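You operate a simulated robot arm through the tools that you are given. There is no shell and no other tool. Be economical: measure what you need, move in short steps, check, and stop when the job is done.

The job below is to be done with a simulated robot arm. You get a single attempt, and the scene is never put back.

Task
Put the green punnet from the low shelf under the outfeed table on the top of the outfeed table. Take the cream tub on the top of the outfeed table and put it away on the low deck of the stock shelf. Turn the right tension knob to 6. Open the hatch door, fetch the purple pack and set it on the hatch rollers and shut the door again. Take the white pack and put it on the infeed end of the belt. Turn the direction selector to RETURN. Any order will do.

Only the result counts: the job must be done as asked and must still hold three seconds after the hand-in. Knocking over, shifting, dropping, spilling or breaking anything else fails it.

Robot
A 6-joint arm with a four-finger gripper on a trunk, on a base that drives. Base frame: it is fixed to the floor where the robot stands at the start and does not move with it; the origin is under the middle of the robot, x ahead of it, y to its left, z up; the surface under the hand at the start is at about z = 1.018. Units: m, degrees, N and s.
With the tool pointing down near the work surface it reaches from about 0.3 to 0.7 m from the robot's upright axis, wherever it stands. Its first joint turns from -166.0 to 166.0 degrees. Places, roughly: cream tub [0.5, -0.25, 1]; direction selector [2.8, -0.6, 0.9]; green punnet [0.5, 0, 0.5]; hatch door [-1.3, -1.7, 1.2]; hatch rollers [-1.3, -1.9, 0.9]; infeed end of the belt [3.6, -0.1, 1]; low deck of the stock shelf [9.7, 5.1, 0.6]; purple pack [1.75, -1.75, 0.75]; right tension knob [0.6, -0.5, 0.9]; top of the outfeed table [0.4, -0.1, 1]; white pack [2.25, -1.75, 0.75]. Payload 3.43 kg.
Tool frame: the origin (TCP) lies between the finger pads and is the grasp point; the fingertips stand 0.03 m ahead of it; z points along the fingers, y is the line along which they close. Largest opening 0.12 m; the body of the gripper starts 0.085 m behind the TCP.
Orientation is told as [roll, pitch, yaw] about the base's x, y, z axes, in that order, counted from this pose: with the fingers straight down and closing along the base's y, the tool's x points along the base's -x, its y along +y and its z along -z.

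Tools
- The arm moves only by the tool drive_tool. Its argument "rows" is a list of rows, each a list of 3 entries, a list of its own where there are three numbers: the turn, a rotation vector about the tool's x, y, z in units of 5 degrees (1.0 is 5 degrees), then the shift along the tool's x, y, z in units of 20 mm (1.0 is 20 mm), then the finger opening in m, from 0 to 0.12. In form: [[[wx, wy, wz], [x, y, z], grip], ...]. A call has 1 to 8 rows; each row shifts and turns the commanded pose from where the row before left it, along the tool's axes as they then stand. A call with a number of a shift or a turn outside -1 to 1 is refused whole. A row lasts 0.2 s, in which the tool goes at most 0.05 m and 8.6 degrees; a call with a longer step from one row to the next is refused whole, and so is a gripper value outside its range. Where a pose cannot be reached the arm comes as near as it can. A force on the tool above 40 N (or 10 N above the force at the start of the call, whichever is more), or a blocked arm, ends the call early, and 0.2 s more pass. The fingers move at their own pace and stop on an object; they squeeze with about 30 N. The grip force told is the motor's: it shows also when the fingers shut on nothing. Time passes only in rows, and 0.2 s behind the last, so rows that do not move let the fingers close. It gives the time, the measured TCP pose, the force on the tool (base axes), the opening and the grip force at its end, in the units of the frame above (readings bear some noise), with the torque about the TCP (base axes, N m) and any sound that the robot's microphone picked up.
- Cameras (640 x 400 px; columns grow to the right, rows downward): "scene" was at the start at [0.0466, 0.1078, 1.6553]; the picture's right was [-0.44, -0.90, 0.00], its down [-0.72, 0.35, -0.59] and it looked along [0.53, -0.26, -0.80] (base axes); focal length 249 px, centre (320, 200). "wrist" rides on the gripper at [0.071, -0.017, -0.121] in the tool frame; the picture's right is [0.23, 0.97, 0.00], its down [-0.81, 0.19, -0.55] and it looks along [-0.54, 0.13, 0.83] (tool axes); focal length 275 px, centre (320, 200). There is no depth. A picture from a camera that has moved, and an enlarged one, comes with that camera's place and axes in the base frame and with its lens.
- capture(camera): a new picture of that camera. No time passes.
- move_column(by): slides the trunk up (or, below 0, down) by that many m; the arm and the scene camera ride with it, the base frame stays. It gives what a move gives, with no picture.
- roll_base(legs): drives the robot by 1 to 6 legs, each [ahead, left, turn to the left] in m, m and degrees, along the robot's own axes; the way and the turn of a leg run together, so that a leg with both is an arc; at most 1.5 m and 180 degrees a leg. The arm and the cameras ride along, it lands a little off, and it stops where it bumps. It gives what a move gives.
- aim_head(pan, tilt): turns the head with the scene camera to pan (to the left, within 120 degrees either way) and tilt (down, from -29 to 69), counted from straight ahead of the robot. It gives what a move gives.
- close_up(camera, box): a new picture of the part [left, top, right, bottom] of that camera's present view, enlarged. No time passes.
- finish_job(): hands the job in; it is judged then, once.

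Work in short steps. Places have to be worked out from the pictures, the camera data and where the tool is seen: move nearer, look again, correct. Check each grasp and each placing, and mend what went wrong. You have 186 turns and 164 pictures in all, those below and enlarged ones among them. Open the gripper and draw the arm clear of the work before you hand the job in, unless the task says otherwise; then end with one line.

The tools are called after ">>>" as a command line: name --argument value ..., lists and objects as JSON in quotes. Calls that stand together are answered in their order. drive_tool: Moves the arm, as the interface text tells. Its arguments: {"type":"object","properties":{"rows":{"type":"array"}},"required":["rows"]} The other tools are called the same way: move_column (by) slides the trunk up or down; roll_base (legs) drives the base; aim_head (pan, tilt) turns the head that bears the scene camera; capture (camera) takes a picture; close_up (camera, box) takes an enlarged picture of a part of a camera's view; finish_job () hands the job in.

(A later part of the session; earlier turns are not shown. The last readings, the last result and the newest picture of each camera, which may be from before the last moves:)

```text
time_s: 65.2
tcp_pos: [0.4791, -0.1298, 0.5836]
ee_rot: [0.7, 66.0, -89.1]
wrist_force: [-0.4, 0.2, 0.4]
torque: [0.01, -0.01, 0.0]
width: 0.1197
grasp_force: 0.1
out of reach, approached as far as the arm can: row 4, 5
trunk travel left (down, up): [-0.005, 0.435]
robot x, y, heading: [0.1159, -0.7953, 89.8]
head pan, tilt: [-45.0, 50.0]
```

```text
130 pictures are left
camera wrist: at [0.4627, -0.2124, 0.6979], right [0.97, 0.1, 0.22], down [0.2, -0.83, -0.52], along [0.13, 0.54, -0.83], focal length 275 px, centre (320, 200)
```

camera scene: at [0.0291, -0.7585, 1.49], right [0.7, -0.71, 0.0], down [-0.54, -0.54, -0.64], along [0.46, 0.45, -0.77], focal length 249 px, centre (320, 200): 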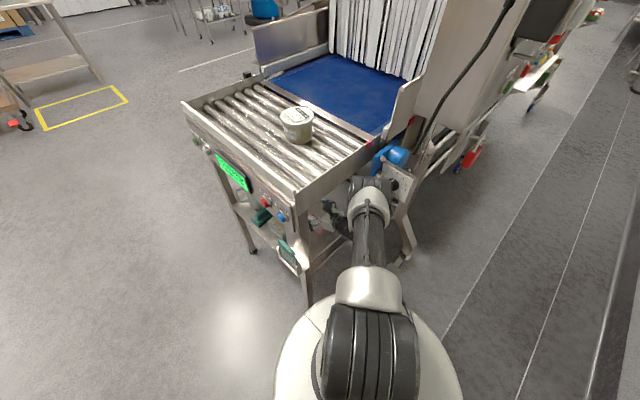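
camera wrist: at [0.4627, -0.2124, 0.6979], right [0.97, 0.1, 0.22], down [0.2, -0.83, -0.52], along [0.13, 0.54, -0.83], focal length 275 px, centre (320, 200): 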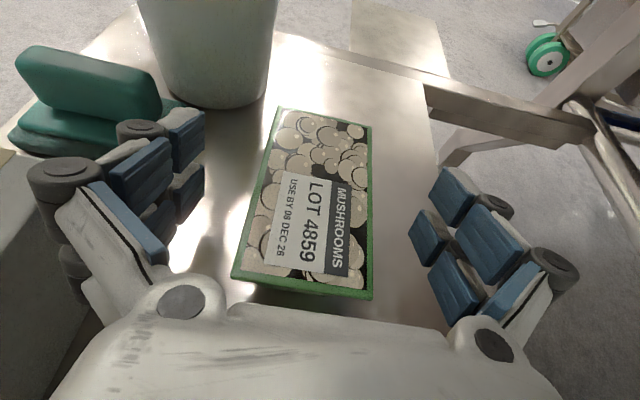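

Reach-limited at z 0.584. I nudge the base 4 cm ahead, then retract in y and lower.

>>> roll_base --legs '[[0.04, 0, 0]]'

>>> drive_tool --rows '[[[0, 0, 0], [-0.4, 0, -1], 0.12], [[0, 0, 0], [-0.4, 0, -0.8], 0.12], [[0, 0, 0], [-0.5, 0, 0.22], 0.12], [[0, 0, 0], [-0.5, 0, 0.22], 0.12], [[0, 0, 0], [-0.4, 0, 0.2], 0.12]]'

>>> capture --camera "wrist"

```text
time_s: 66.1
tcp_pos: [0.4797, -0.09, 0.5833]
ee_rot: [0.7, 66.0, -89.0]
wrist_force: [0.9, 1.0, 0.2]
torque: [-0.03, 0.01, -0.02]
width: 0.1198
grasp_force: 0.1
trunk travel left (down, up): [-0.005, 0.435]
robot x, y, heading: [0.1139, -0.7541, 89.8]
head pan, tilt: [-45.0, 50.0]
```

```text
time_s: 66.5
tcp_pos: [0.4588, -0.1295, 0.5588]
ee_rot: [-3.1, 65.1, -91.9]
wrist_force: [-4.4, 0.2, 15.3]
torque: [-1.85, -0.26, -0.45]
width: 0.1202
grasp_force: 0.0
trunk travel left (down, up): [-0.005, 0.435]
robot x, y, heading: [0.1164, -0.7535, 89.8]
head pan, tilt: [-45.0, 50.0]
stopped in row 2: the force on the tool passed its limit at 64 N (the readings are from after the stop); the commanded pose is now the measured one
```

```text
129 pictures are left
camera wrist: at [0.4455, -0.2094, 0.6747], right [0.98, 0.11, 0.19], down [0.19, -0.84, -0.51], along [0.1, 0.53, -0.84], focal length 275 px, centre (320, 200)
```

wrist: 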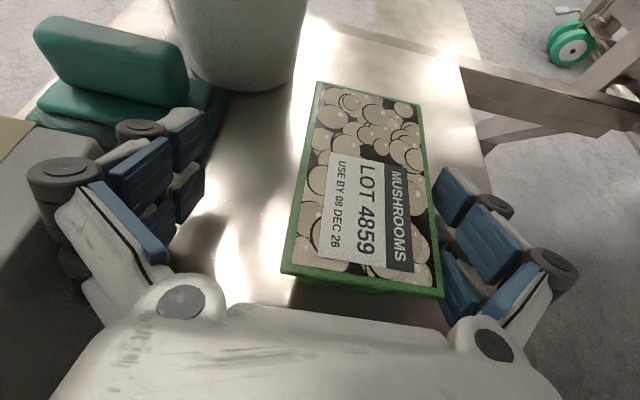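

The punnet hasn't moved, but the tool is 2 cm too far to -x with a finger near the rim. I raise slightly and shift +x by 2 cm, restoring roll.

>>> drive_tool --rows '[[[0, 0, 0], [0.5, 0, -0.22], 0.12], [[0, 0, 0], [0.3, 0.5, 0], 0.12], [[0, 0, 0], [0, 0.5, 0], 0.12]]'

>>> capture --camera "wrist"

>>> capture --camera "scene"

```text
time_s: 66.8
tcp_pos: [0.4572, -0.1313, 0.5594]
ee_rot: [-3.1, 65.6, -92.1]
wrist_force: [-1.1, 3.6, 18.4]
torque: [-2.18, -0.32, -0.08]
width: 0.1199
grasp_force: 0.0
trunk travel left (down, up): [-0.005, 0.435]
robot x, y, heading: [0.1106, -0.7585, 89.9]
head pan, tilt: [-45.0, 50.0]
stopped in row 1: the force on the tool passed its limit at 59 N (the readings are from after the stop); the commanded pose is now the measured one
```

```text
128 pictures are left
camera wrist: at [0.4446, -0.2123, 0.6748], right [0.98, 0.11, 0.19], down [0.19, -0.84, -0.51], along [0.1, 0.54, -0.84], focal length 275 px, centre (320, 200)
```

wrist: 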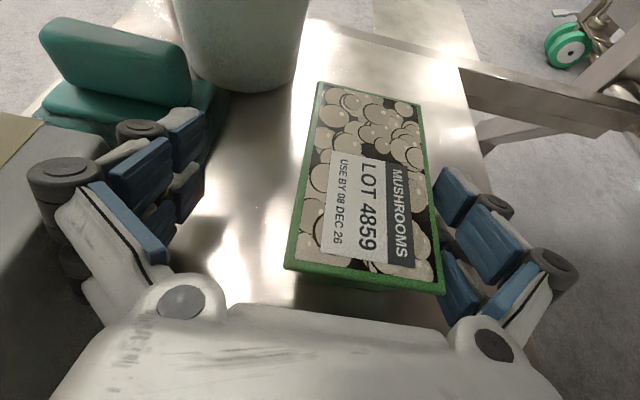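

```text
127 pictures are left
camera scene: at [0.0257, -0.723, 1.4905], right [0.71, -0.71, 0.0], down [-0.54, -0.54, -0.64], along [0.46, 0.45, -0.76], focal length 249 px, centre (320, 200)
```

scene: 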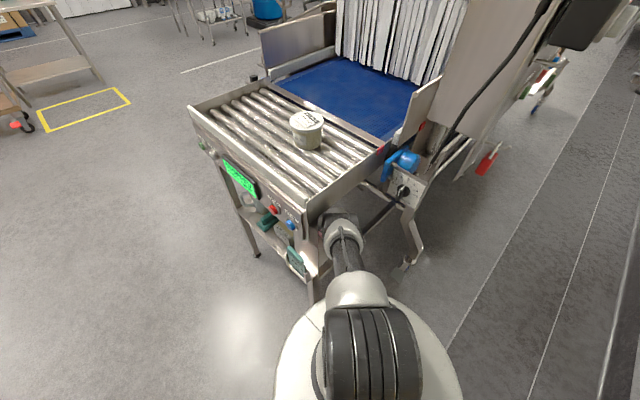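

A contact torque suggests the palm underside rests on the pink pack. I lift by the trunk, which keeps the joints still.

>>> move_column --by 0.03

>>> capture --camera "wrist"

```text
time_s: 67.2
tcp_pos: [0.4579, -0.1336, 0.5605]
ee_rot: [-3.6, 65.7, -92.4]
wrist_force: [-1.3, 3.0, 4.6]
torque: [-0.54, -0.09, -0.12]
width: 0.1199
grasp_force: 0.1
trunk travel left (down, up): [-0.009, 0.431]
robot x, y, heading: [0.1125, -0.7532, 89.9]
head pan, tilt: [-45.0, 50.0]
stopped: the force on the tool passed its limit at 60 N (the readings are from after the stop); the commanded pose is now the measured one
```

```text
126 pictures are left
camera wrist: at [0.4442, -0.2138, 0.6753], right [0.98, 0.11, 0.18], down [0.19, -0.83, -0.52], along [0.1, 0.54, -0.84], focal length 275 px, centre (320, 200)
```

wrist: 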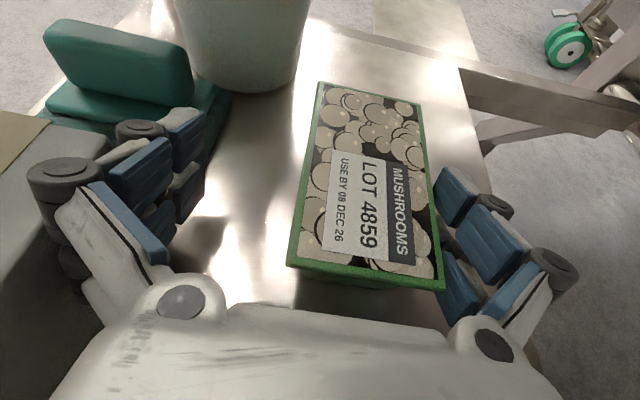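

Raising is blocked too, so some part of the wrist is caught under/against the table frame. I ease the base back 3 cm.

>>> roll_base --legs '[[-0.03, 0, 0]]'

>>> aim_head --pan -38 --tilt 58

>>> close_up --camera "scene" --box '[220, 60, 420, 220]'

```text
time_s: 68.0
tcp_pos: [0.4573, -0.1613, 0.559]
ee_rot: [-3.4, 65.5, -92.4]
wrist_force: [0.4, 0.2, -0.2]
torque: [0.0, 0.02, -0.02]
width: 0.1199
grasp_force: 0.1
trunk travel left (down, up): [-0.009, 0.431]
robot x, y, heading: [0.1132, -0.7848, 90.0]
head pan, tilt: [-45.0, 50.0]
```

```text
time_s: 68.7
tcp_pos: [0.4572, -0.1628, 0.5594]
ee_rot: [-3.6, 65.6, -92.4]
wrist_force: [0.0, -0.1, 0.2]
torque: [0.01, 0.03, -0.01]
width: 0.1199
grasp_force: 0.1
trunk travel left (down, up): [-0.009, 0.431]
robot x, y, heading: [0.1106, -0.7818, 89.7]
head pan, tilt: [-38.0, 58.0]
```

```text
2.50 times, centred on (320, 140) of scene
camera zoom: at [0.0151, -0.7509, 1.4837], right [0.79, -0.62, 0.0], down [-0.52, -0.67, -0.53], along [0.33, 0.42, -0.85], focal length 622 px, centre (320, 350)
```

zoom: 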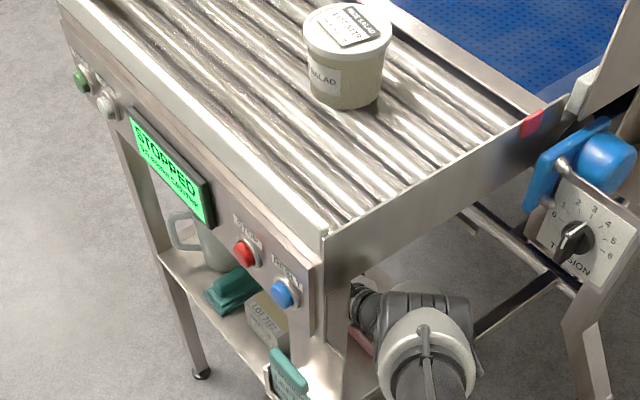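

Free now (zero force); the wrist had met the front leg/frame. I shift the tool +x by 2.4 cm in small rows.

>>> drive_tool --rows '[[[0, 0, 0], [0, 0.4, 0], 0.12], [[0, 0, 0], [0, 0.4, 0], 0.12], [[0, 0, 0], [0, 0.4, 0], 0.12]]'

>>> close_up --camera "scene" --box '[220, 60, 420, 220]'

>>> capture --camera "wrist"

```text
time_s: 69.5
tcp_pos: [0.4798, -0.1627, 0.5583]
ee_rot: [-3.5, 65.5, -92.4]
wrist_force: [0.3, -0.4, 1.0]
torque: [-0.02, 0.0, 0.01]
width: 0.1199
grasp_force: 0.2
trunk travel left (down, up): [-0.009, 0.431]
robot x, y, heading: [0.112, -0.7856, 89.9]
head pan, tilt: [-38.0, 58.0]
```

```text
2.50 times, centred on (320, 140) of scene
camera zoom: at [0.015, -0.7509, 1.4836], right [0.79, -0.62, 0.0], down [-0.52, -0.67, -0.53], along [0.33, 0.42, -0.85], focal length 622 px, centre (320, 350)
```

zoom: 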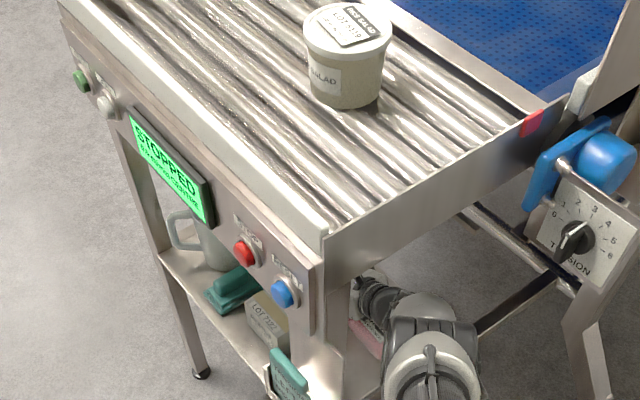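

```text
123 pictures are left
camera wrist: at [0.4664, -0.2451, 0.6742], right [0.98, 0.11, 0.18], down [0.19, -0.84, -0.51], along [0.1, 0.54, -0.84], focal length 275 px, centre (320, 200)
```

wrist: 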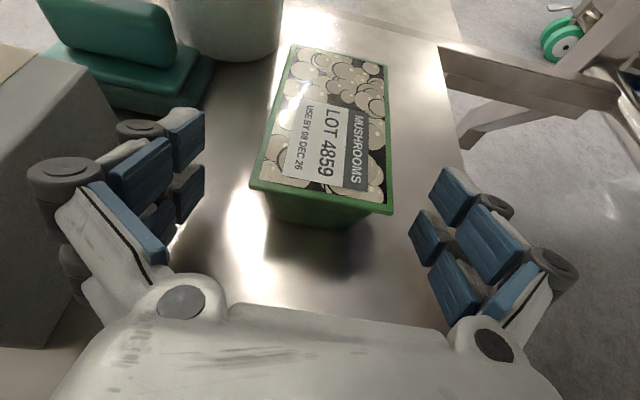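

Well placed. I extend 3 cm more in +y in small rows.

>>> drive_tool --rows '[[[0, 0, 0], [0.2, 0, 0.5], 0.12], [[0, 0, 0], [0.2, 0, 0.5], 0.12], [[0, 0, 0], [0.2, 0, 0.5], 0.12]]'

>>> capture --camera "wrist"

```text
time_s: 70.3
tcp_pos: [0.4694, -0.1385, 0.5704]
ee_rot: [-3.3, 65.5, -92.4]
wrist_force: [-0.7, -0.5, 0.1]
torque: [-0.01, -0.03, 0.0]
width: 0.1202
grasp_force: 0.0
out of reach, approached as far as the arm can: row 1, 2, 3
trunk travel left (down, up): [-0.009, 0.431]
robot x, y, heading: [0.1105, -0.7867, 89.9]
head pan, tilt: [-38.0, 58.0]
```

```text
122 pictures are left
camera wrist: at [0.4569, -0.2204, 0.6855], right [0.98, 0.11, 0.19], down [0.19, -0.84, -0.51], along [0.1, 0.54, -0.84], focal length 275 px, centre (320, 200)
```

wrist: 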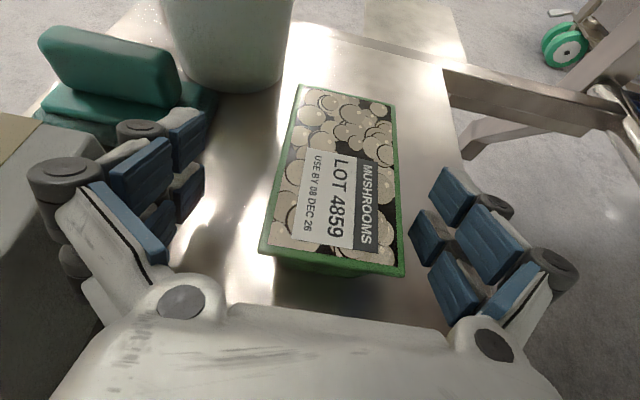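

>>> drive_tool --rows '[[[0, 0, 0], [-0.4, 0.25, -0.05], 0.12], [[0, 0, 0], [-0.4, 0.25, -0.1], 0.12], [[0, 0, 0], [0, 0, 0], 0.12]]'

```text
time_s: 71.1
tcp_pos: [0.4748, -0.1529, 0.5636]
ee_rot: [-3.5, 65.5, -92.4]
wrist_force: [0.3, 0.1, 0.2]
torque: [0.01, 0.01, -0.03]
width: 0.12
grasp_force: 0.0
out of reach, approached as far as the arm can: row 1, 2
trunk travel left (down, up): [-0.009, 0.431]
robot x, y, heading: [0.1098, -0.783, 90.3]
head pan, tilt: [-38.0, 58.0]
```

I use the last 9 mm of trunk travel down, then close the fingers.

>>> move_column --by -0.009

>>> drive_tool --rows '[[[0, 0, 0], [0, 0, 0], 0.09], [[0, 0, 0], [0, 0, 0], 0.07], [[0, 0, 0], [0, 0, 0], 0.05], [[0, 0, 0], [0, 0, 0], 0.04], [[0, 0, 0], [0, 0, 0], 0.04], [[0, 0, 0], [0, 0, 0], 0.04]]'

>>> capture --camera "wrist"

```text
time_s: 71.7
tcp_pos: [0.4745, -0.1533, 0.5545]
ee_rot: [-3.6, 65.5, -92.4]
wrist_force: [1.3, 0.0, 1.3]
torque: [-0.01, 0.07, -0.02]
width: 0.1199
grasp_force: 0.0
trunk travel left (down, up): [0.0, 0.44]
robot x, y, heading: [0.1126, -0.7845, 89.8]
head pan, tilt: [-38.0, 58.0]
```

```text
time_s: 73.1
tcp_pos: [0.4746, -0.153, 0.5557]
ee_rot: [-3.5, 65.5, -92.4]
wrist_force: [0.6, -2.0, 1.3]
torque: [0.01, 0.03, -0.01]
width: 0.0665
grasp_force: 30.2
trunk travel left (down, up): [0.0, 0.44]
robot x, y, heading: [0.1126, -0.7877, 89.8]
head pan, tilt: [-38.0, 58.0]
```

```text
121 pictures are left
camera wrist: at [0.4619, -0.2342, 0.6702], right [0.98, 0.11, 0.19], down [0.19, -0.84, -0.51], along [0.1, 0.54, -0.84], focal length 275 px, centre (320, 200)
```

wrist: 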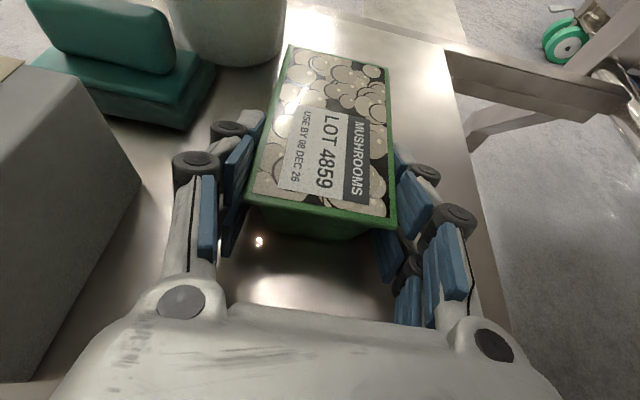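

Gripped (30 N at 0.0665). I lift 4 cm by the trunk and check.

>>> move_column --by 0.04

>>> capture --camera "wrist"

>>> close_up --camera "scene" --box '[220, 60, 420, 220]'

```text
time_s: 73.9
tcp_pos: [0.4735, -0.1533, 0.5938]
ee_rot: [-3.4, 65.5, -92.5]
wrist_force: [-0.6, -0.3, 1.1]
torque: [-0.02, 0.0, 0.04]
width: 0.0672
grasp_force: 29.6
trunk travel left (down, up): [-0.04, 0.4]
robot x, y, heading: [0.1126, -0.7841, 89.9]
head pan, tilt: [-38.0, 58.0]
```

```text
120 pictures are left
camera wrist: at [0.4617, -0.2342, 0.7094], right [0.98, 0.11, 0.18], down [0.19, -0.84, -0.51], along [0.1, 0.54, -0.84], focal length 275 px, centre (320, 200)
```

wrist: 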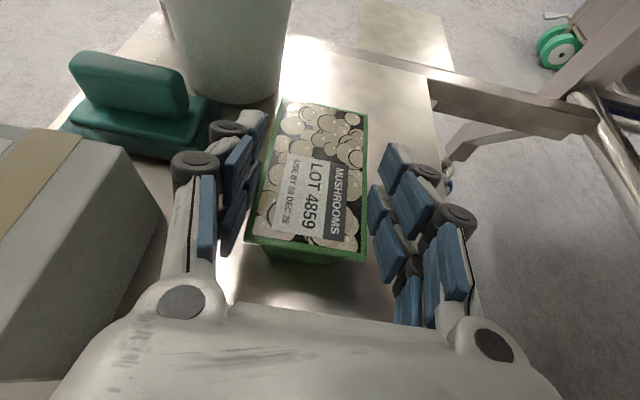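

```text
2.50 times, centred on (320, 140) of scene
camera zoom: at [0.0152, -0.7507, 1.5147], right [0.79, -0.62, 0.0], down [-0.52, -0.67, -0.53], along [0.33, 0.42, -0.85], focal length 622 px, centre (320, 350)
```

zoom: 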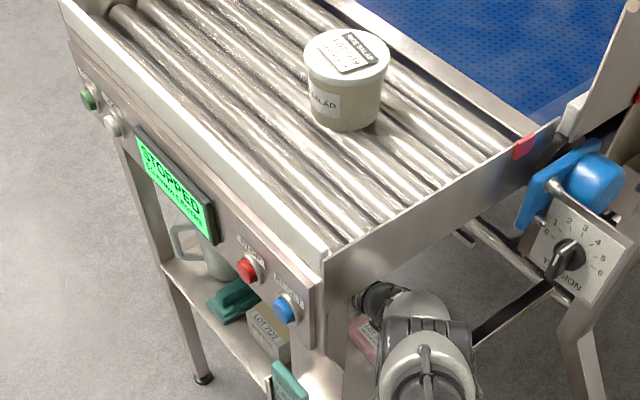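

The wrist view shows the punnet stayed on the shelf — the pads only held the rim and slipped. I open, raise 2 cm more, and shift the base right so I can reach lower on the walls.

>>> drive_tool --rows '[[[0, 0, 0], [0, 0, 0], 0.09], [[0, 0, 0], [0, 0, 0], 0.12], [[0, 0, 0], [0, 0, 0], 0.12], [[0, 0, 0], [0, 0, 0], 0.12]]'

>>> move_column --by 0.025

>>> drive_tool --rows '[[[0, 0, 0], [-0.1, -0.6, -0.4], 0.12], [[0, 0, 0], [-0.1, -0.6, -0.4], 0.12], [[0, 0, 0], [-0.1, -0.3, -0.4], 0.12]]'

>>> roll_base --legs '[[0, -0.06, 0]]'

>>> capture --camera "wrist"

```text
time_s: 74.9
tcp_pos: [0.4746, -0.1539, 0.5944]
ee_rot: [-3.4, 65.4, -92.4]
wrist_force: [0.3, -0.5, 0.1]
torque: [0.01, 0.0, -0.03]
width: 0.1197
grasp_force: 0.1
trunk travel left (down, up): [-0.04, 0.4]
robot x, y, heading: [0.1106, -0.7814, 90.0]
head pan, tilt: [-38.0, 58.0]
```

```text
time_s: 75.6
tcp_pos: [0.475, -0.1523, 0.6183]
ee_rot: [-3.5, 65.4, -92.4]
wrist_force: [0.2, -0.3, -0.4]
torque: [0.03, 0.04, 0.01]
width: 0.12
grasp_force: 0.0
trunk travel left (down, up): [-0.065, 0.375]
robot x, y, heading: [0.1141, -0.7875, 89.9]
head pan, tilt: [-38.0, 58.0]
```

```text
time_s: 76.4
tcp_pos: [0.4412, -0.1858, 0.6149]
ee_rot: [-5.0, 65.0, -93.8]
wrist_force: [-0.7, -0.6, 0.2]
torque: [0.01, 0.02, -0.01]
width: 0.1201
grasp_force: 0.0
trunk travel left (down, up): [-0.065, 0.375]
robot x, y, heading: [0.1127, -0.7834, 90.0]
head pan, tilt: [-38.0, 58.0]
```

```text
time_s: 77.1
tcp_pos: [0.4418, -0.1886, 0.6131]
ee_rot: [-5.2, 64.7, -94.1]
wrist_force: [-0.4, -0.5, 0.9]
torque: [-0.02, 0.03, 0.0]
width: 0.12
grasp_force: 0.0
trunk travel left (down, up): [-0.065, 0.375]
robot x, y, heading: [0.1126, -0.7882, 89.8]
head pan, tilt: [-38.0, 58.0]
stopped in leg 1: the robot was blocked; the commanded pose is now the measured one
```

```text
118 pictures are left
camera wrist: at [0.4296, -0.2677, 0.73], right [0.98, 0.11, 0.17], down [0.18, -0.84, -0.51], along [0.09, 0.53, -0.85], focal length 275 px, centre (320, 200)
```

wrist: 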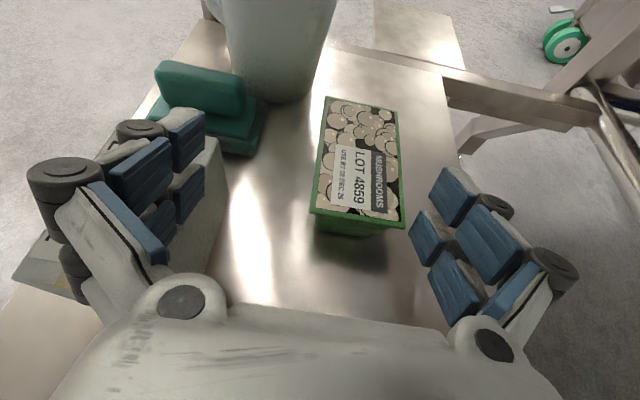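

The base was blocked to the right; I look at the arm again.

>>> capture --camera "scene"

```text
117 pictures are left
camera scene: at [0.0154, -0.7522, 1.5401], right [0.79, -0.62, 0.0], down [-0.52, -0.67, -0.53], along [0.33, 0.42, -0.85], focal length 249 px, centre (320, 200)
```

scene: 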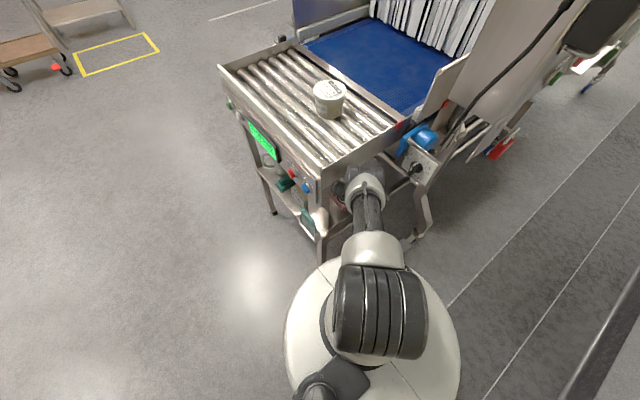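

The tool's -x shift likely pressed the wrist onto the front leg. I shift the tool back +x, and pull back further out before moving the base.

>>> drive_tool --rows '[[[0, 0, 0], [0, 0.6, 0], 0.12], [[0, 0, 0], [0, 0.6, 0], 0.12], [[0, 0, 0], [0, 0.3, 0], 0.12]]'

>>> roll_base --legs '[[-0.1, 0, 0]]'

>>> capture --camera "wrist"

```text
time_s: 77.9
tcp_pos: [0.4712, -0.1874, 0.612]
ee_rot: [-5.2, 64.6, -94.2]
wrist_force: [0.9, 1.2, -0.2]
torque: [0.01, 0.02, 0.02]
width: 0.1202
grasp_force: 0.0
trunk travel left (down, up): [-0.065, 0.375]
robot x, y, heading: [0.117, -0.7876, 89.6]
head pan, tilt: [-38.0, 58.0]
```

```text
time_s: 79.0
tcp_pos: [0.4695, -0.2851, 0.6125]
ee_rot: [-5.2, 64.7, -94.1]
wrist_force: [-0.9, -0.7, -0.1]
torque: [0.03, 0.0, 0.0]
width: 0.1199
grasp_force: 0.2
trunk travel left (down, up): [-0.065, 0.375]
robot x, y, heading: [0.1141, -0.8855, 90.1]
head pan, tilt: [-38.0, 58.0]
```

```text
116 pictures are left
camera wrist: at [0.4586, -0.3649, 0.7292], right [0.98, 0.11, 0.17], down [0.18, -0.84, -0.51], along [0.09, 0.53, -0.85], focal length 275 px, centre (320, 200)
```

wrist: 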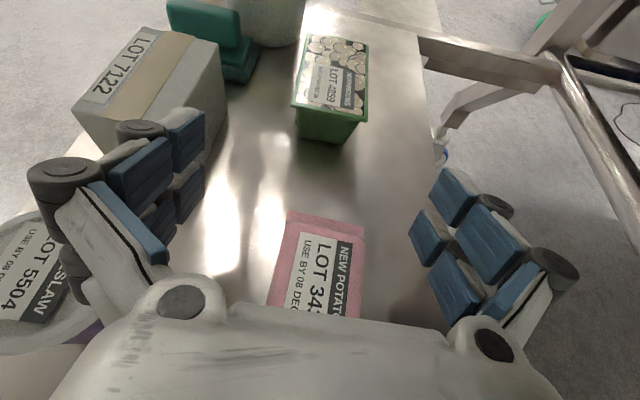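

I back fully out of the table, then reposition: tool 12 cm to -x, base 13 cm right, tilt 5° steeper. (I also note the pink pack was dragged ~3.6 cm toward me by the palm; I'll put it back afterwards.)

>>> roll_base --legs '[[-0.27, 0, 0]]'

>>> drive_tool --rows '[[[0, 0, 0], [0, -1, 0], 0.12], [[0, 0.5, 0], [0, -1, 0], 0.12], [[0, 0.5, 0], [0, -1, 0], 0.12], [[0, 0, 0.8], [0, -1, 0], 0.12], [[0, 0, 0], [0, -1, 0], 0.12], [[0, 0, 0], [0, -1, 0], 0.12]]'

>>> roll_base --legs '[[0, -0.135, 0]]'

>>> capture --camera "scene"

>>> capture --camera "wrist"

```text
time_s: 81.0
tcp_pos: [0.4712, -0.5603, 0.6132]
ee_rot: [-5.3, 64.7, -94.3]
wrist_force: [-0.2, -0.6, 0.2]
torque: [-0.02, -0.01, 0.01]
width: 0.12
grasp_force: 0.1
trunk travel left (down, up): [-0.065, 0.375]
robot x, y, heading: [0.1114, -1.1597, 89.5]
head pan, tilt: [-38.0, 58.0]
```

```text
time_s: 82.4
tcp_pos: [0.3526, -0.5602, 0.6191]
ee_rot: [-16.7, 68.9, -106.7]
wrist_force: [0.7, -0.4, -0.3]
torque: [-0.02, -0.02, -0.02]
width: 0.12
grasp_force: 0.0
trunk travel left (down, up): [-0.065, 0.375]
robot x, y, heading: [0.1109, -1.1561, 89.8]
head pan, tilt: [-38.0, 58.0]
```

```text
time_s: 83.7
tcp_pos: [0.4847, -0.56, 0.6186]
ee_rot: [-16.8, 68.8, -106.6]
wrist_force: [0.0, 0.2, -0.5]
torque: [-0.02, -0.01, 0.03]
width: 0.12
grasp_force: 0.0
trunk travel left (down, up): [-0.065, 0.375]
robot x, y, heading: [0.2444, -1.159, 89.9]
head pan, tilt: [-38.0, 58.0]
```

```text
115 pictures are left
camera scene: at [0.1472, -1.1243, 1.5398], right [0.79, -0.62, 0.0], down [-0.52, -0.67, -0.53], along [0.33, 0.42, -0.85], focal length 249 px, centre (320, 200)
```

scene: 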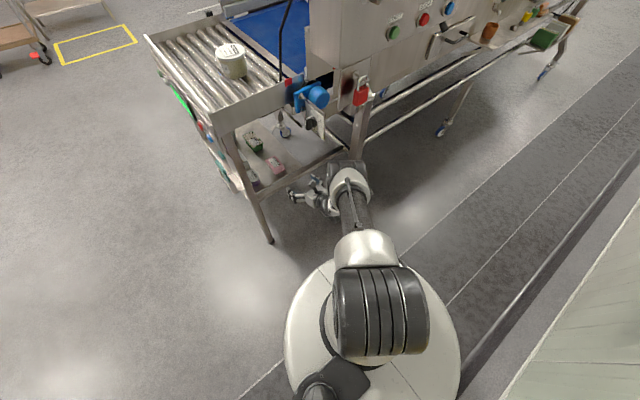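

```text
114 pictures are left
camera wrist: at [0.4771, -0.6487, 0.7289], right [0.99, 0.06, 0.11], down [0.12, -0.8, -0.59], along [0.05, 0.59, -0.8], focal length 275 px, centre (320, 200)
```

wrist: 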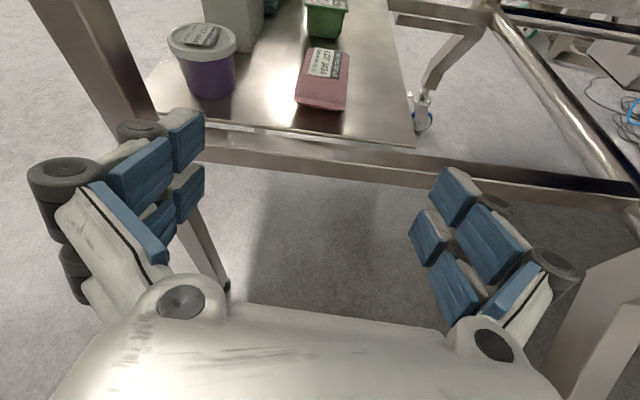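

I rotated the wrong way; I correct: 10° steeper and level the roll. Then advance 0.28 m.

>>> drive_tool --rows '[[[0, -1, 0], [0, 0, 0], 0.12], [[0, -1, 0], [0, 0, 0], 0.12], [[0, 0, -0.65], [0, 0, 0], 0.12], [[0, 0, -0.65], [0, 0, 0], 0.12]]'

>>> roll_base --legs '[[0.27, 0, 0]]'

>>> capture --camera "scene"

>>> capture --camera "wrist"

```text
time_s: 84.7
tcp_pos: [0.4835, -0.5593, 0.6183]
ee_rot: [-0.8, 59.8, -88.3]
wrist_force: [0.1, -0.2, -0.3]
torque: [-0.03, 0.01, 0.01]
width: 0.12
grasp_force: 0.1
trunk travel left (down, up): [-0.065, 0.375]
robot x, y, heading: [0.2436, -1.1578, 89.9]
head pan, tilt: [-38.0, 58.0]
```

```text
time_s: 86.6
tcp_pos: [0.4864, -0.2922, 0.6181]
ee_rot: [-0.7, 59.8, -88.5]
wrist_force: [-0.4, 0.0, -0.6]
torque: [0.01, -0.02, 0.01]
width: 0.1202
grasp_force: 0.1
trunk travel left (down, up): [-0.065, 0.375]
robot x, y, heading: [0.2447, -0.8866, 89.7]
head pan, tilt: [-38.0, 58.0]
```

```text
113 pictures are left
camera scene: at [0.1483, -0.8553, 1.5398], right [0.78, -0.62, 0.0], down [-0.53, -0.66, -0.53], along [0.33, 0.42, -0.85], focal length 249 px, centre (320, 200)
```

scene: 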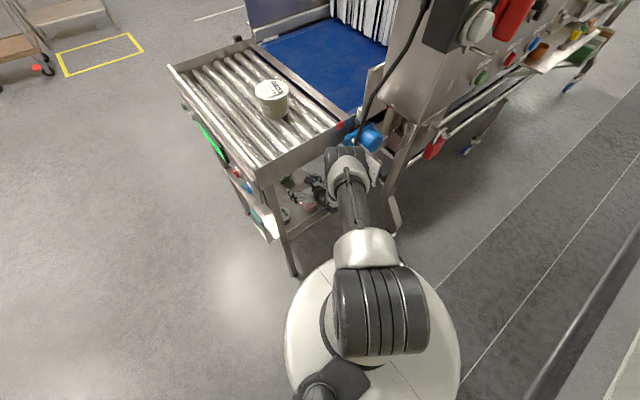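

```text
112 pictures are left
camera wrist: at [0.4731, -0.362, 0.741], right [0.97, 0.15, 0.19], down [0.22, -0.88, -0.42], along [0.1, 0.45, -0.88], focal length 275 px, centre (320, 200)
```

wrist: 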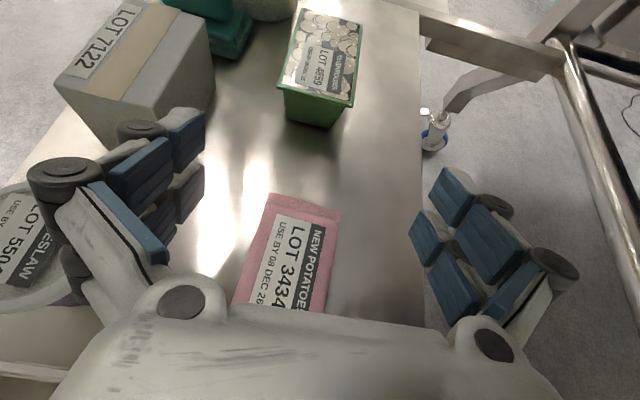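

Fingers straddle everything, so I lower the trunk 4.5 cm and shift 1 cm to -x before going in, so the wrist passes lower under the frame.

>>> move_column --by -0.04

>>> drive_tool --rows '[[[0, 0, 0], [0, -0.5, 0], 0.12]]'

>>> roll_base --legs '[[0.08, 0, 0]]'

>>> capture --camera "scene"

>>> capture --camera "wrist"

```text
time_s: 87.4
tcp_pos: [0.4868, -0.2916, 0.579]
ee_rot: [-0.7, 59.9, -88.3]
wrist_force: [0.2, 0.0, -0.6]
torque: [-0.03, 0.02, 0.0]
width: 0.1198
grasp_force: 0.1
trunk travel left (down, up): [-0.025, 0.415]
robot x, y, heading: [0.242, -0.8851, 89.6]
head pan, tilt: [-38.0, 58.0]
```

```text
time_s: 87.8
tcp_pos: [0.4754, -0.2932, 0.5792]
ee_rot: [-0.8, 59.8, -88.3]
wrist_force: [-0.1, 0.4, 0.6]
torque: [0.01, -0.04, 0.0]
width: 0.1203
grasp_force: 0.0
trunk travel left (down, up): [-0.025, 0.415]
robot x, y, heading: [0.243, -0.8912, 89.6]
head pan, tilt: [-38.0, 58.0]
```

```text
time_s: 88.9
tcp_pos: [0.4758, -0.2365, 0.5706]
ee_rot: [-2.0, 58.9, -90.3]
wrist_force: [-0.1, -0.8, 0.2]
torque: [0.03, 0.0, -0.01]
width: 0.1203
grasp_force: 0.0
trunk travel left (down, up): [-0.025, 0.415]
robot x, y, heading: [0.2437, -0.8224, 89.5]
head pan, tilt: [-38.0, 58.0]
stopped in leg 1: the robot was blocked; the commanded pose is now the measured one
```

```text
111 pictures are left
camera scene: at [0.1475, -0.7892, 1.4999], right [0.78, -0.62, 0.0], down [-0.53, -0.66, -0.53], along [0.33, 0.42, -0.85], focal length 249 px, centre (320, 200)
```

scene: 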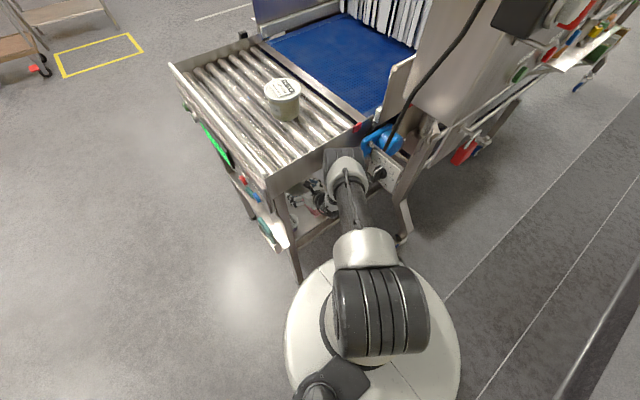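

```text
110 pictures are left
camera wrist: at [0.4638, -0.3043, 0.6934], right [0.97, 0.14, 0.18], down [0.21, -0.89, -0.41], along [0.1, 0.44, -0.89], focal length 275 px, centre (320, 200)
```

wrist: 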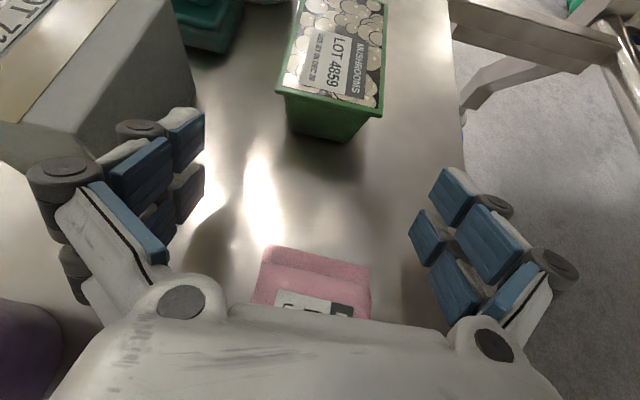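

The wrist housing meets the side panel here. The clean way is to first set the pink pack aside (it must be put back anyway), then use a flatter approach. I back off 0.09 m over the pink pack and lower.

>>> roll_base --legs '[[-0.085, 0, 0]]'

>>> move_column --by -0.018

>>> capture --camera "wrist"

```text
time_s: 90.0
tcp_pos: [0.4755, -0.3175, 0.5695]
ee_rot: [-1.8, 58.8, -90.1]
wrist_force: [0.3, 0.8, -0.3]
torque: [-0.01, 0.0, 0.03]
width: 0.1202
grasp_force: 0.1
trunk travel left (down, up): [-0.025, 0.415]
robot x, y, heading: [0.2402, -0.9039, 89.7]
head pan, tilt: [-38.0, 58.0]
```

```text
time_s: 90.6
tcp_pos: [0.4762, -0.3181, 0.5517]
ee_rot: [-1.9, 58.8, -90.1]
wrist_force: [0.7, 0.2, -0.2]
torque: [-0.01, -0.03, -0.03]
width: 0.1197
grasp_force: 0.0
trunk travel left (down, up): [-0.007, 0.433]
robot x, y, heading: [0.2449, -0.9054, 89.5]
head pan, tilt: [-38.0, 58.0]
```

```text
109 pictures are left
camera wrist: at [0.4634, -0.3855, 0.6751], right [0.97, 0.14, 0.18], down [0.21, -0.89, -0.41], along [0.1, 0.44, -0.89], focal length 275 px, centre (320, 200)
```

wrist: 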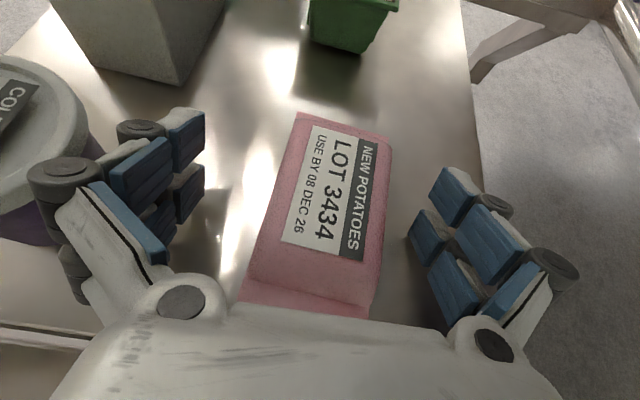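

Tool is over the pink pack's centre (0.483,-0.319). I lower the last bit and close.

>>> move_column --by -0.007

>>> drive_tool --rows '[[[0, 0, 0], [0, 0.35, 0], 0.09], [[0, 0, 0], [-0.2, 0, 0.1], 0.07], [[0, 0, 0], [0, 0, 0], 0.04], [[0, 0, 0], [0, 0, 0], 0.03], [[0, 0, 0], [0, 0, 0], 0.03], [[0, 0, 0], [0, 0, 0], 0.03]]'

>>> move_column --by 0.02

>>> capture --camera "wrist"

```text
time_s: 91.2
tcp_pos: [0.4767, -0.3174, 0.5473]
ee_rot: [-1.7, 59.1, -90.0]
wrist_force: [1.7, -3.0, 10.1]
torque: [-0.09, -0.71, -0.18]
width: 0.1202
grasp_force: 0.1
trunk travel left (down, up): [0.0, 0.44]
robot x, y, heading: [0.2487, -0.8987, 89.3]
head pan, tilt: [-38.0, 58.0]
```

```text
time_s: 92.0
tcp_pos: [0.4852, -0.3146, 0.5499]
ee_rot: [-1.5, 60.2, -89.6]
wrist_force: [-7.5, -20.7, 40.0]
torque: [-0.42, 0.71, 0.3]
width: 0.1005
grasp_force: 25.4
trunk travel left (down, up): [0.0, 0.44]
robot x, y, heading: [0.2477, -0.9037, 89.3]
head pan, tilt: [-38.0, 58.0]
stopped in row 3: the force on the tool passed its limit at 44 N (the readings are from after the stop); the commanded pose is now the measured one
```

```text
time_s: 92.7
tcp_pos: [0.4845, -0.3168, 0.5611]
ee_rot: [-1.9, 59.2, -90.0]
wrist_force: [-0.5, 1.0, -3.3]
torque: [0.0, 0.01, -0.01]
width: 0.0581
grasp_force: 30.1
trunk travel left (down, up): [-0.02, 0.42]
robot x, y, heading: [0.2434, -0.9025, 89.4]
head pan, tilt: [-38.0, 58.0]
```

```text
108 pictures are left
camera wrist: at [0.4709, -0.3845, 0.6847], right [0.97, 0.14, 0.18], down [0.21, -0.88, -0.42], along [0.1, 0.44, -0.89], focal length 275 px, centre (320, 200)
```

wrist: 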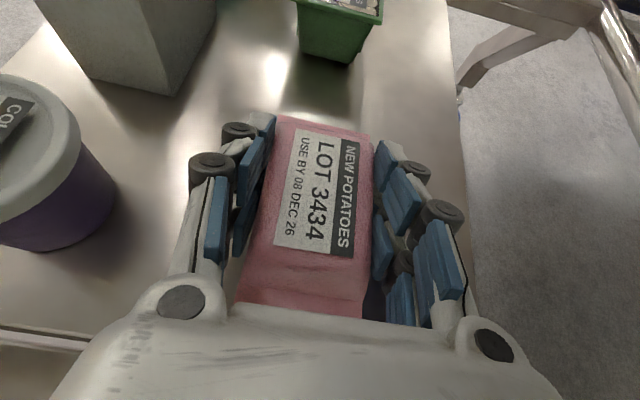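

The pink pack is held (and holds well). The shelf is at ≈0.52. I'll park the pink pack briefly on the table top, so I lift, back out and move left of the control box.

>>> move_column --by 0.04

>>> roll_base --legs '[[-0.32, 0, 0], [0, 0.13, 0]]'

>>> move_column --by 0.37

>>> capture --camera "wrist"

```text
time_s: 93.5
tcp_pos: [0.4843, -0.3157, 0.6024]
ee_rot: [-1.7, 59.4, -90.1]
wrist_force: [0.8, 0.1, -2.2]
torque: [0.02, 0.0, 0.02]
width: 0.0575
grasp_force: 30.0
trunk travel left (down, up): [-0.06, 0.38]
robot x, y, heading: [0.2448, -0.9035, 89.3]
head pan, tilt: [-38.0, 58.0]
```

```text
time_s: 96.5
tcp_pos: [0.3528, -0.6319, 0.6034]
ee_rot: [-1.7, 59.5, -89.9]
wrist_force: [0.0, -0.4, -1.8]
torque: [-0.02, 0.03, -0.01]
width: 0.0577
grasp_force: 30.2
trunk travel left (down, up): [-0.06, 0.38]
robot x, y, heading: [0.1123, -1.223, 89.8]
head pan, tilt: [-38.0, 58.0]
```

```text
time_s: 100.1
tcp_pos: [0.355, -0.6326, 0.9736]
ee_rot: [-1.7, 59.4, -89.9]
wrist_force: [-0.3, -0.3, -2.8]
torque: [0.02, 0.0, 0.01]
width: 0.0579
grasp_force: 30.3
trunk travel left (down, up): [-0.43, 0.01]
robot x, y, heading: [0.1188, -1.2233, 89.5]
head pan, tilt: [-38.0, 58.0]
```

```text
107 pictures are left
camera wrist: at [0.3408, -0.701, 1.0962], right [0.97, 0.14, 0.18], down [0.21, -0.88, -0.42], along [0.1, 0.45, -0.89], focal length 275 px, centre (320, 200)
```

wrist: 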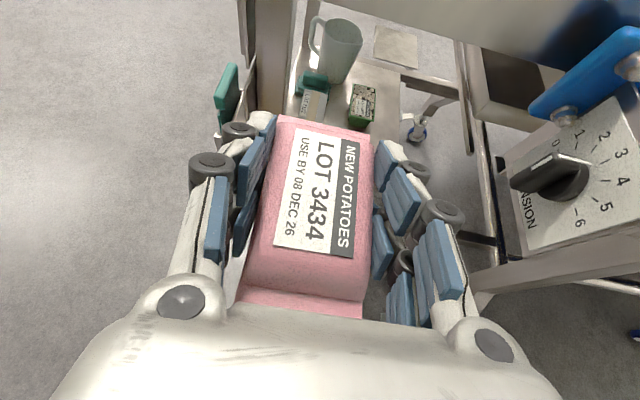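

I raise the tool 14 cm with the arm, to carry the pack over the table edge.

>>> drive_tool --rows '[[[0, 0, 0], [1, 0, -0.577], 0.03], [[0, 0, 0], [1, 0, -0.577], 0.03], [[0, 0, 0], [1, 0, -0.577], 0.03], [[0, 0, 0], [1, 0, -0.577], 0.03], [[0, 0, 0], [1, 0, -0.577], 0.03], [[0, 0, 0], [1, 0, -0.577], 0.03]]'

>>> roll_base --legs '[[0.28, 0, 0]]'

>>> capture --camera "wrist"

>>> capture --camera "scene"

```text
time_s: 101.5
tcp_pos: [0.3578, -0.6327, 1.1126]
ee_rot: [-1.7, 59.4, -90.0]
wrist_force: [-0.1, -0.2, -2.5]
torque: [0.01, 0.03, -0.02]
width: 0.0575
grasp_force: 29.9
trunk travel left (down, up): [-0.43, 0.01]
robot x, y, heading: [0.1124, -1.2232, 89.6]
head pan, tilt: [-38.0, 58.0]
```

```text
time_s: 103.5
tcp_pos: [0.3603, -0.3504, 1.114]
ee_rot: [-1.7, 59.5, -90.0]
wrist_force: [0.0, -0.4, -3.1]
torque: [0.03, 0.02, 0.01]
width: 0.0578
grasp_force: 30.1
trunk travel left (down, up): [-0.43, 0.01]
robot x, y, heading: [0.1178, -0.9414, 89.4]
head pan, tilt: [-38.0, 58.0]
```

```text
106 pictures are left
camera wrist: at [0.3475, -0.4182, 1.2355], right [0.97, 0.14, 0.18], down [0.21, -0.88, -0.42], along [0.1, 0.45, -0.89], focal length 275 px, centre (320, 200)
```

wrist: 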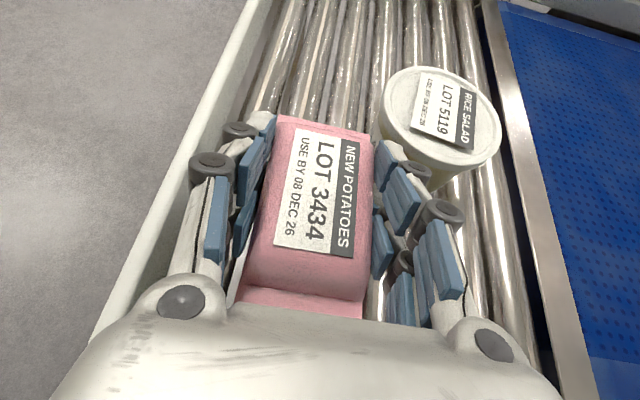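

```text
105 pictures are left
camera scene: at [0.0201, -0.9042, 1.9048], right [0.78, -0.62, 0.0], down [-0.53, -0.66, -0.53], along [0.33, 0.41, -0.85], focal length 249 px, centre (320, 200)
```

scene: 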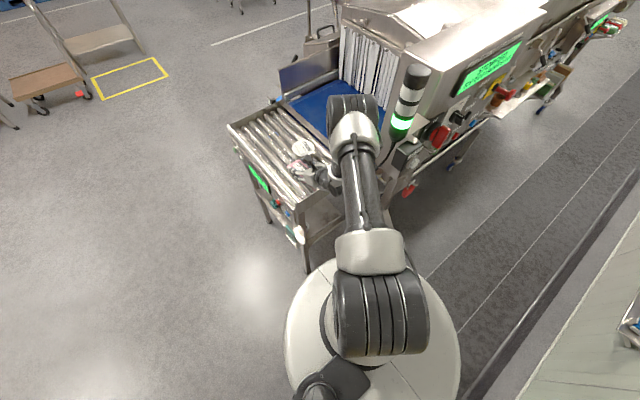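

Clear of the tub (centre ≈(0.44,-0.26)). I shift 2.5 cm to -x and lower gently toward the rollers.

>>> drive_tool --rows '[[[0, 0, 0], [0, -0.6, 0], 0.03], [[0, 0, 0], [0, -0.6, 0], 0.03]]'

>>> move_column --by -0.055

>>> drive_tool --rows '[[[0, 0, 0], [-0.2, 0, 0.12], 0.03], [[0, 0, 0], [-0.2, 0, 0.12], 0.03]]'

>>> capture --camera "wrist"

```text
time_s: 104.0
tcp_pos: [0.3376, -0.3504, 1.1126]
ee_rot: [-1.8, 59.4, -90.0]
wrist_force: [-0.2, 0.9, -3.5]
torque: [-0.02, -0.02, -0.02]
width: 0.0576
grasp_force: 30.4
trunk travel left (down, up): [-0.43, 0.01]
robot x, y, heading: [0.1169, -0.9433, 89.5]
head pan, tilt: [-38.0, 58.0]
```

```text
time_s: 105.0
tcp_pos: [0.3367, -0.3504, 1.0583]
ee_rot: [-1.7, 59.5, -90.0]
wrist_force: [0.8, 0.0, -2.0]
torque: [-0.02, 0.03, -0.03]
width: 0.0574
grasp_force: 29.8
trunk travel left (down, up): [-0.375, 0.065]
robot x, y, heading: [0.1124, -0.9381, 89.3]
head pan, tilt: [-38.0, 58.0]
```

```text
time_s: 105.6
tcp_pos: [0.3364, -0.35, 1.0539]
ee_rot: [-1.3, 60.0, -89.6]
wrist_force: [-2.4, -2.3, 15.2]
torque: [-0.33, -0.47, -0.24]
width: 0.0578
grasp_force: 30.2
trunk travel left (down, up): [-0.375, 0.065]
robot x, y, heading: [0.1162, -0.9384, 89.4]
head pan, tilt: [-38.0, 58.0]
```

```text
104 pictures are left
camera wrist: at [0.3237, -0.419, 1.1755], right [0.97, 0.14, 0.19], down [0.21, -0.88, -0.43], along [0.1, 0.45, -0.88], focal length 275 px, centre (320, 200)
```

wrist: 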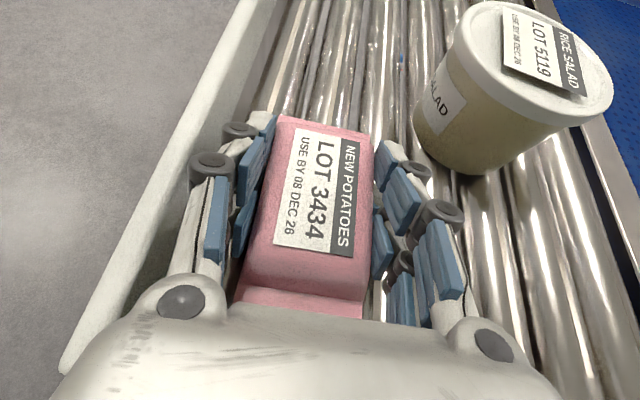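

Contact at z 1.054. I open modestly (0.085, keeping off the front bar) and rise.

>>> drive_tool --rows '[[[0, 0, 0], [0, 0, 0], 0.075], [[0, 0, 0], [0, 0, 0], 0.08], [[0, 0, 0], [0, 0, 0], 0.08]]'

>>> move_column --by 0.065

>>> capture --camera "wrist"

```text
time_s: 106.4
tcp_pos: [0.3363, -0.3517, 1.0511]
ee_rot: [-1.7, 59.5, -90.1]
wrist_force: [0.3, 1.7, 15.6]
torque: [0.17, -0.66, -0.04]
width: 0.0808
grasp_force: 5.0
trunk travel left (down, up): [-0.375, 0.065]
robot x, y, heading: [0.1148, -0.9393, 89.4]
head pan, tilt: [-38.0, 58.0]
```

```text
time_s: 107.5
tcp_pos: [0.3355, -0.3504, 1.114]
ee_rot: [-1.7, 59.3, -90.0]
wrist_force: [0.1, 0.2, -0.6]
torque: [0.01, -0.02, 0.03]
width: 0.0799
grasp_force: 0.0
trunk travel left (down, up): [-0.44, 0.0]
robot x, y, heading: [0.1154, -0.9438, 89.2]
head pan, tilt: [-38.0, 58.0]
```

```text
103 pictures are left
camera wrist: at [0.3238, -0.419, 1.237], right [0.97, 0.14, 0.18], down [0.21, -0.88, -0.42], along [0.1, 0.45, -0.89], focal length 275 px, centre (320, 200)
```

wrist: 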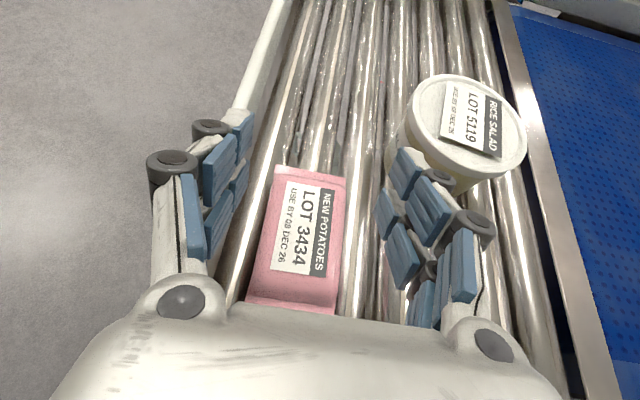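

Pink is parked on the rollers. I back out, lower arm and trunk, shift to x≈0.475 and flatten the tool for the punnet.

>>> roll_base --legs '[[-0.3, 0, 0]]'

>>> drive_tool --rows '[[[0, 0, 0], [-1, 0, 0.577], 0.12], [[0, 0, 0], [-1, 0, 0.577], 0.12], [[0, 0, 0], [-1, 0, 0.577], 0.12], [[0, 0, 0], [-1, 0, 0.577], 0.12], [[0, 0, 0], [-1, 0, 0.577], 0.12], [[0, 0, 0], [-1, 0, 0.577], 0.12]]'

>>> move_column --by -0.36

>>> drive_tool --rows '[[[0, 0.6, 0], [0, 1, 0], 0.12], [[0, 0.6, 0], [0, 1, 0], 0.12], [[0, 0.6, 0], [0, 1, 0], 0.12], [[0, 0.6, 0], [0, 1, 0], 0.12], [[0, 0, 0], [0, 1, 0], 0.12], [[0, 0, 0], [0, 1, 0], 0.12], [[0, 0, 0], [0, 0.8, 0], 0.12]]'

>>> capture --camera "wrist"

```text
time_s: 109.5
tcp_pos: [0.3314, -0.6504, 1.1151]
ee_rot: [-1.7, 59.6, -89.6]
wrist_force: [-0.6, -0.5, 0.0]
torque: [0.01, -0.02, 0.0]
width: 0.0797
grasp_force: 0.0
trunk travel left (down, up): [-0.44, 0.0]
robot x, y, heading: [0.1187, -1.2395, 89.7]
head pan, tilt: [-38.0, 58.0]
```

```text
time_s: 110.9
tcp_pos: [0.3311, -0.6509, 0.9756]
ee_rot: [-1.7, 59.5, -89.6]
wrist_force: [-0.3, -0.2, 0.3]
torque: [-0.01, 0.01, 0.01]
width: 0.1199
grasp_force: 0.0
trunk travel left (down, up): [-0.44, 0.0]
robot x, y, heading: [0.1159, -1.242, 89.8]
head pan, tilt: [-38.0, 58.0]
```

```text
time_s: 114.4
tcp_pos: [0.3296, -0.6513, 0.6155]
ee_rot: [-1.7, 59.6, -89.6]
wrist_force: [0.1, 0.1, -0.4]
torque: [0.02, 0.01, 0.0]
width: 0.1199
grasp_force: 0.0
trunk travel left (down, up): [-0.08, 0.36]
robot x, y, heading: [0.1138, -1.2416, 90.0]
head pan, tilt: [-38.0, 58.0]
```

```text
time_s: 116.0
tcp_pos: [0.4627, -0.6489, 0.6222]
ee_rot: [-2.7, 71.4, -90.8]
wrist_force: [0.6, 0.0, -0.1]
torque: [0.01, -0.02, -0.01]
width: 0.1201
grasp_force: 0.1
out of reach, approached as far as the arm can: row 6, 7
trunk travel left (down, up): [-0.08, 0.36]
robot x, y, heading: [0.1174, -1.2454, 89.8]
head pan, tilt: [-38.0, 58.0]
```

```text
102 pictures are left
camera wrist: at [0.45, -0.742, 0.7283], right [0.97, 0.1, 0.2], down [0.21, -0.78, -0.59], along [0.1, 0.62, -0.78], focal length 275 px, centre (320, 200)
```

wrist: 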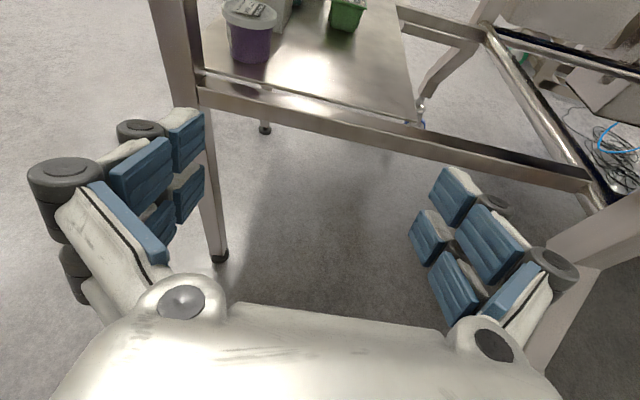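

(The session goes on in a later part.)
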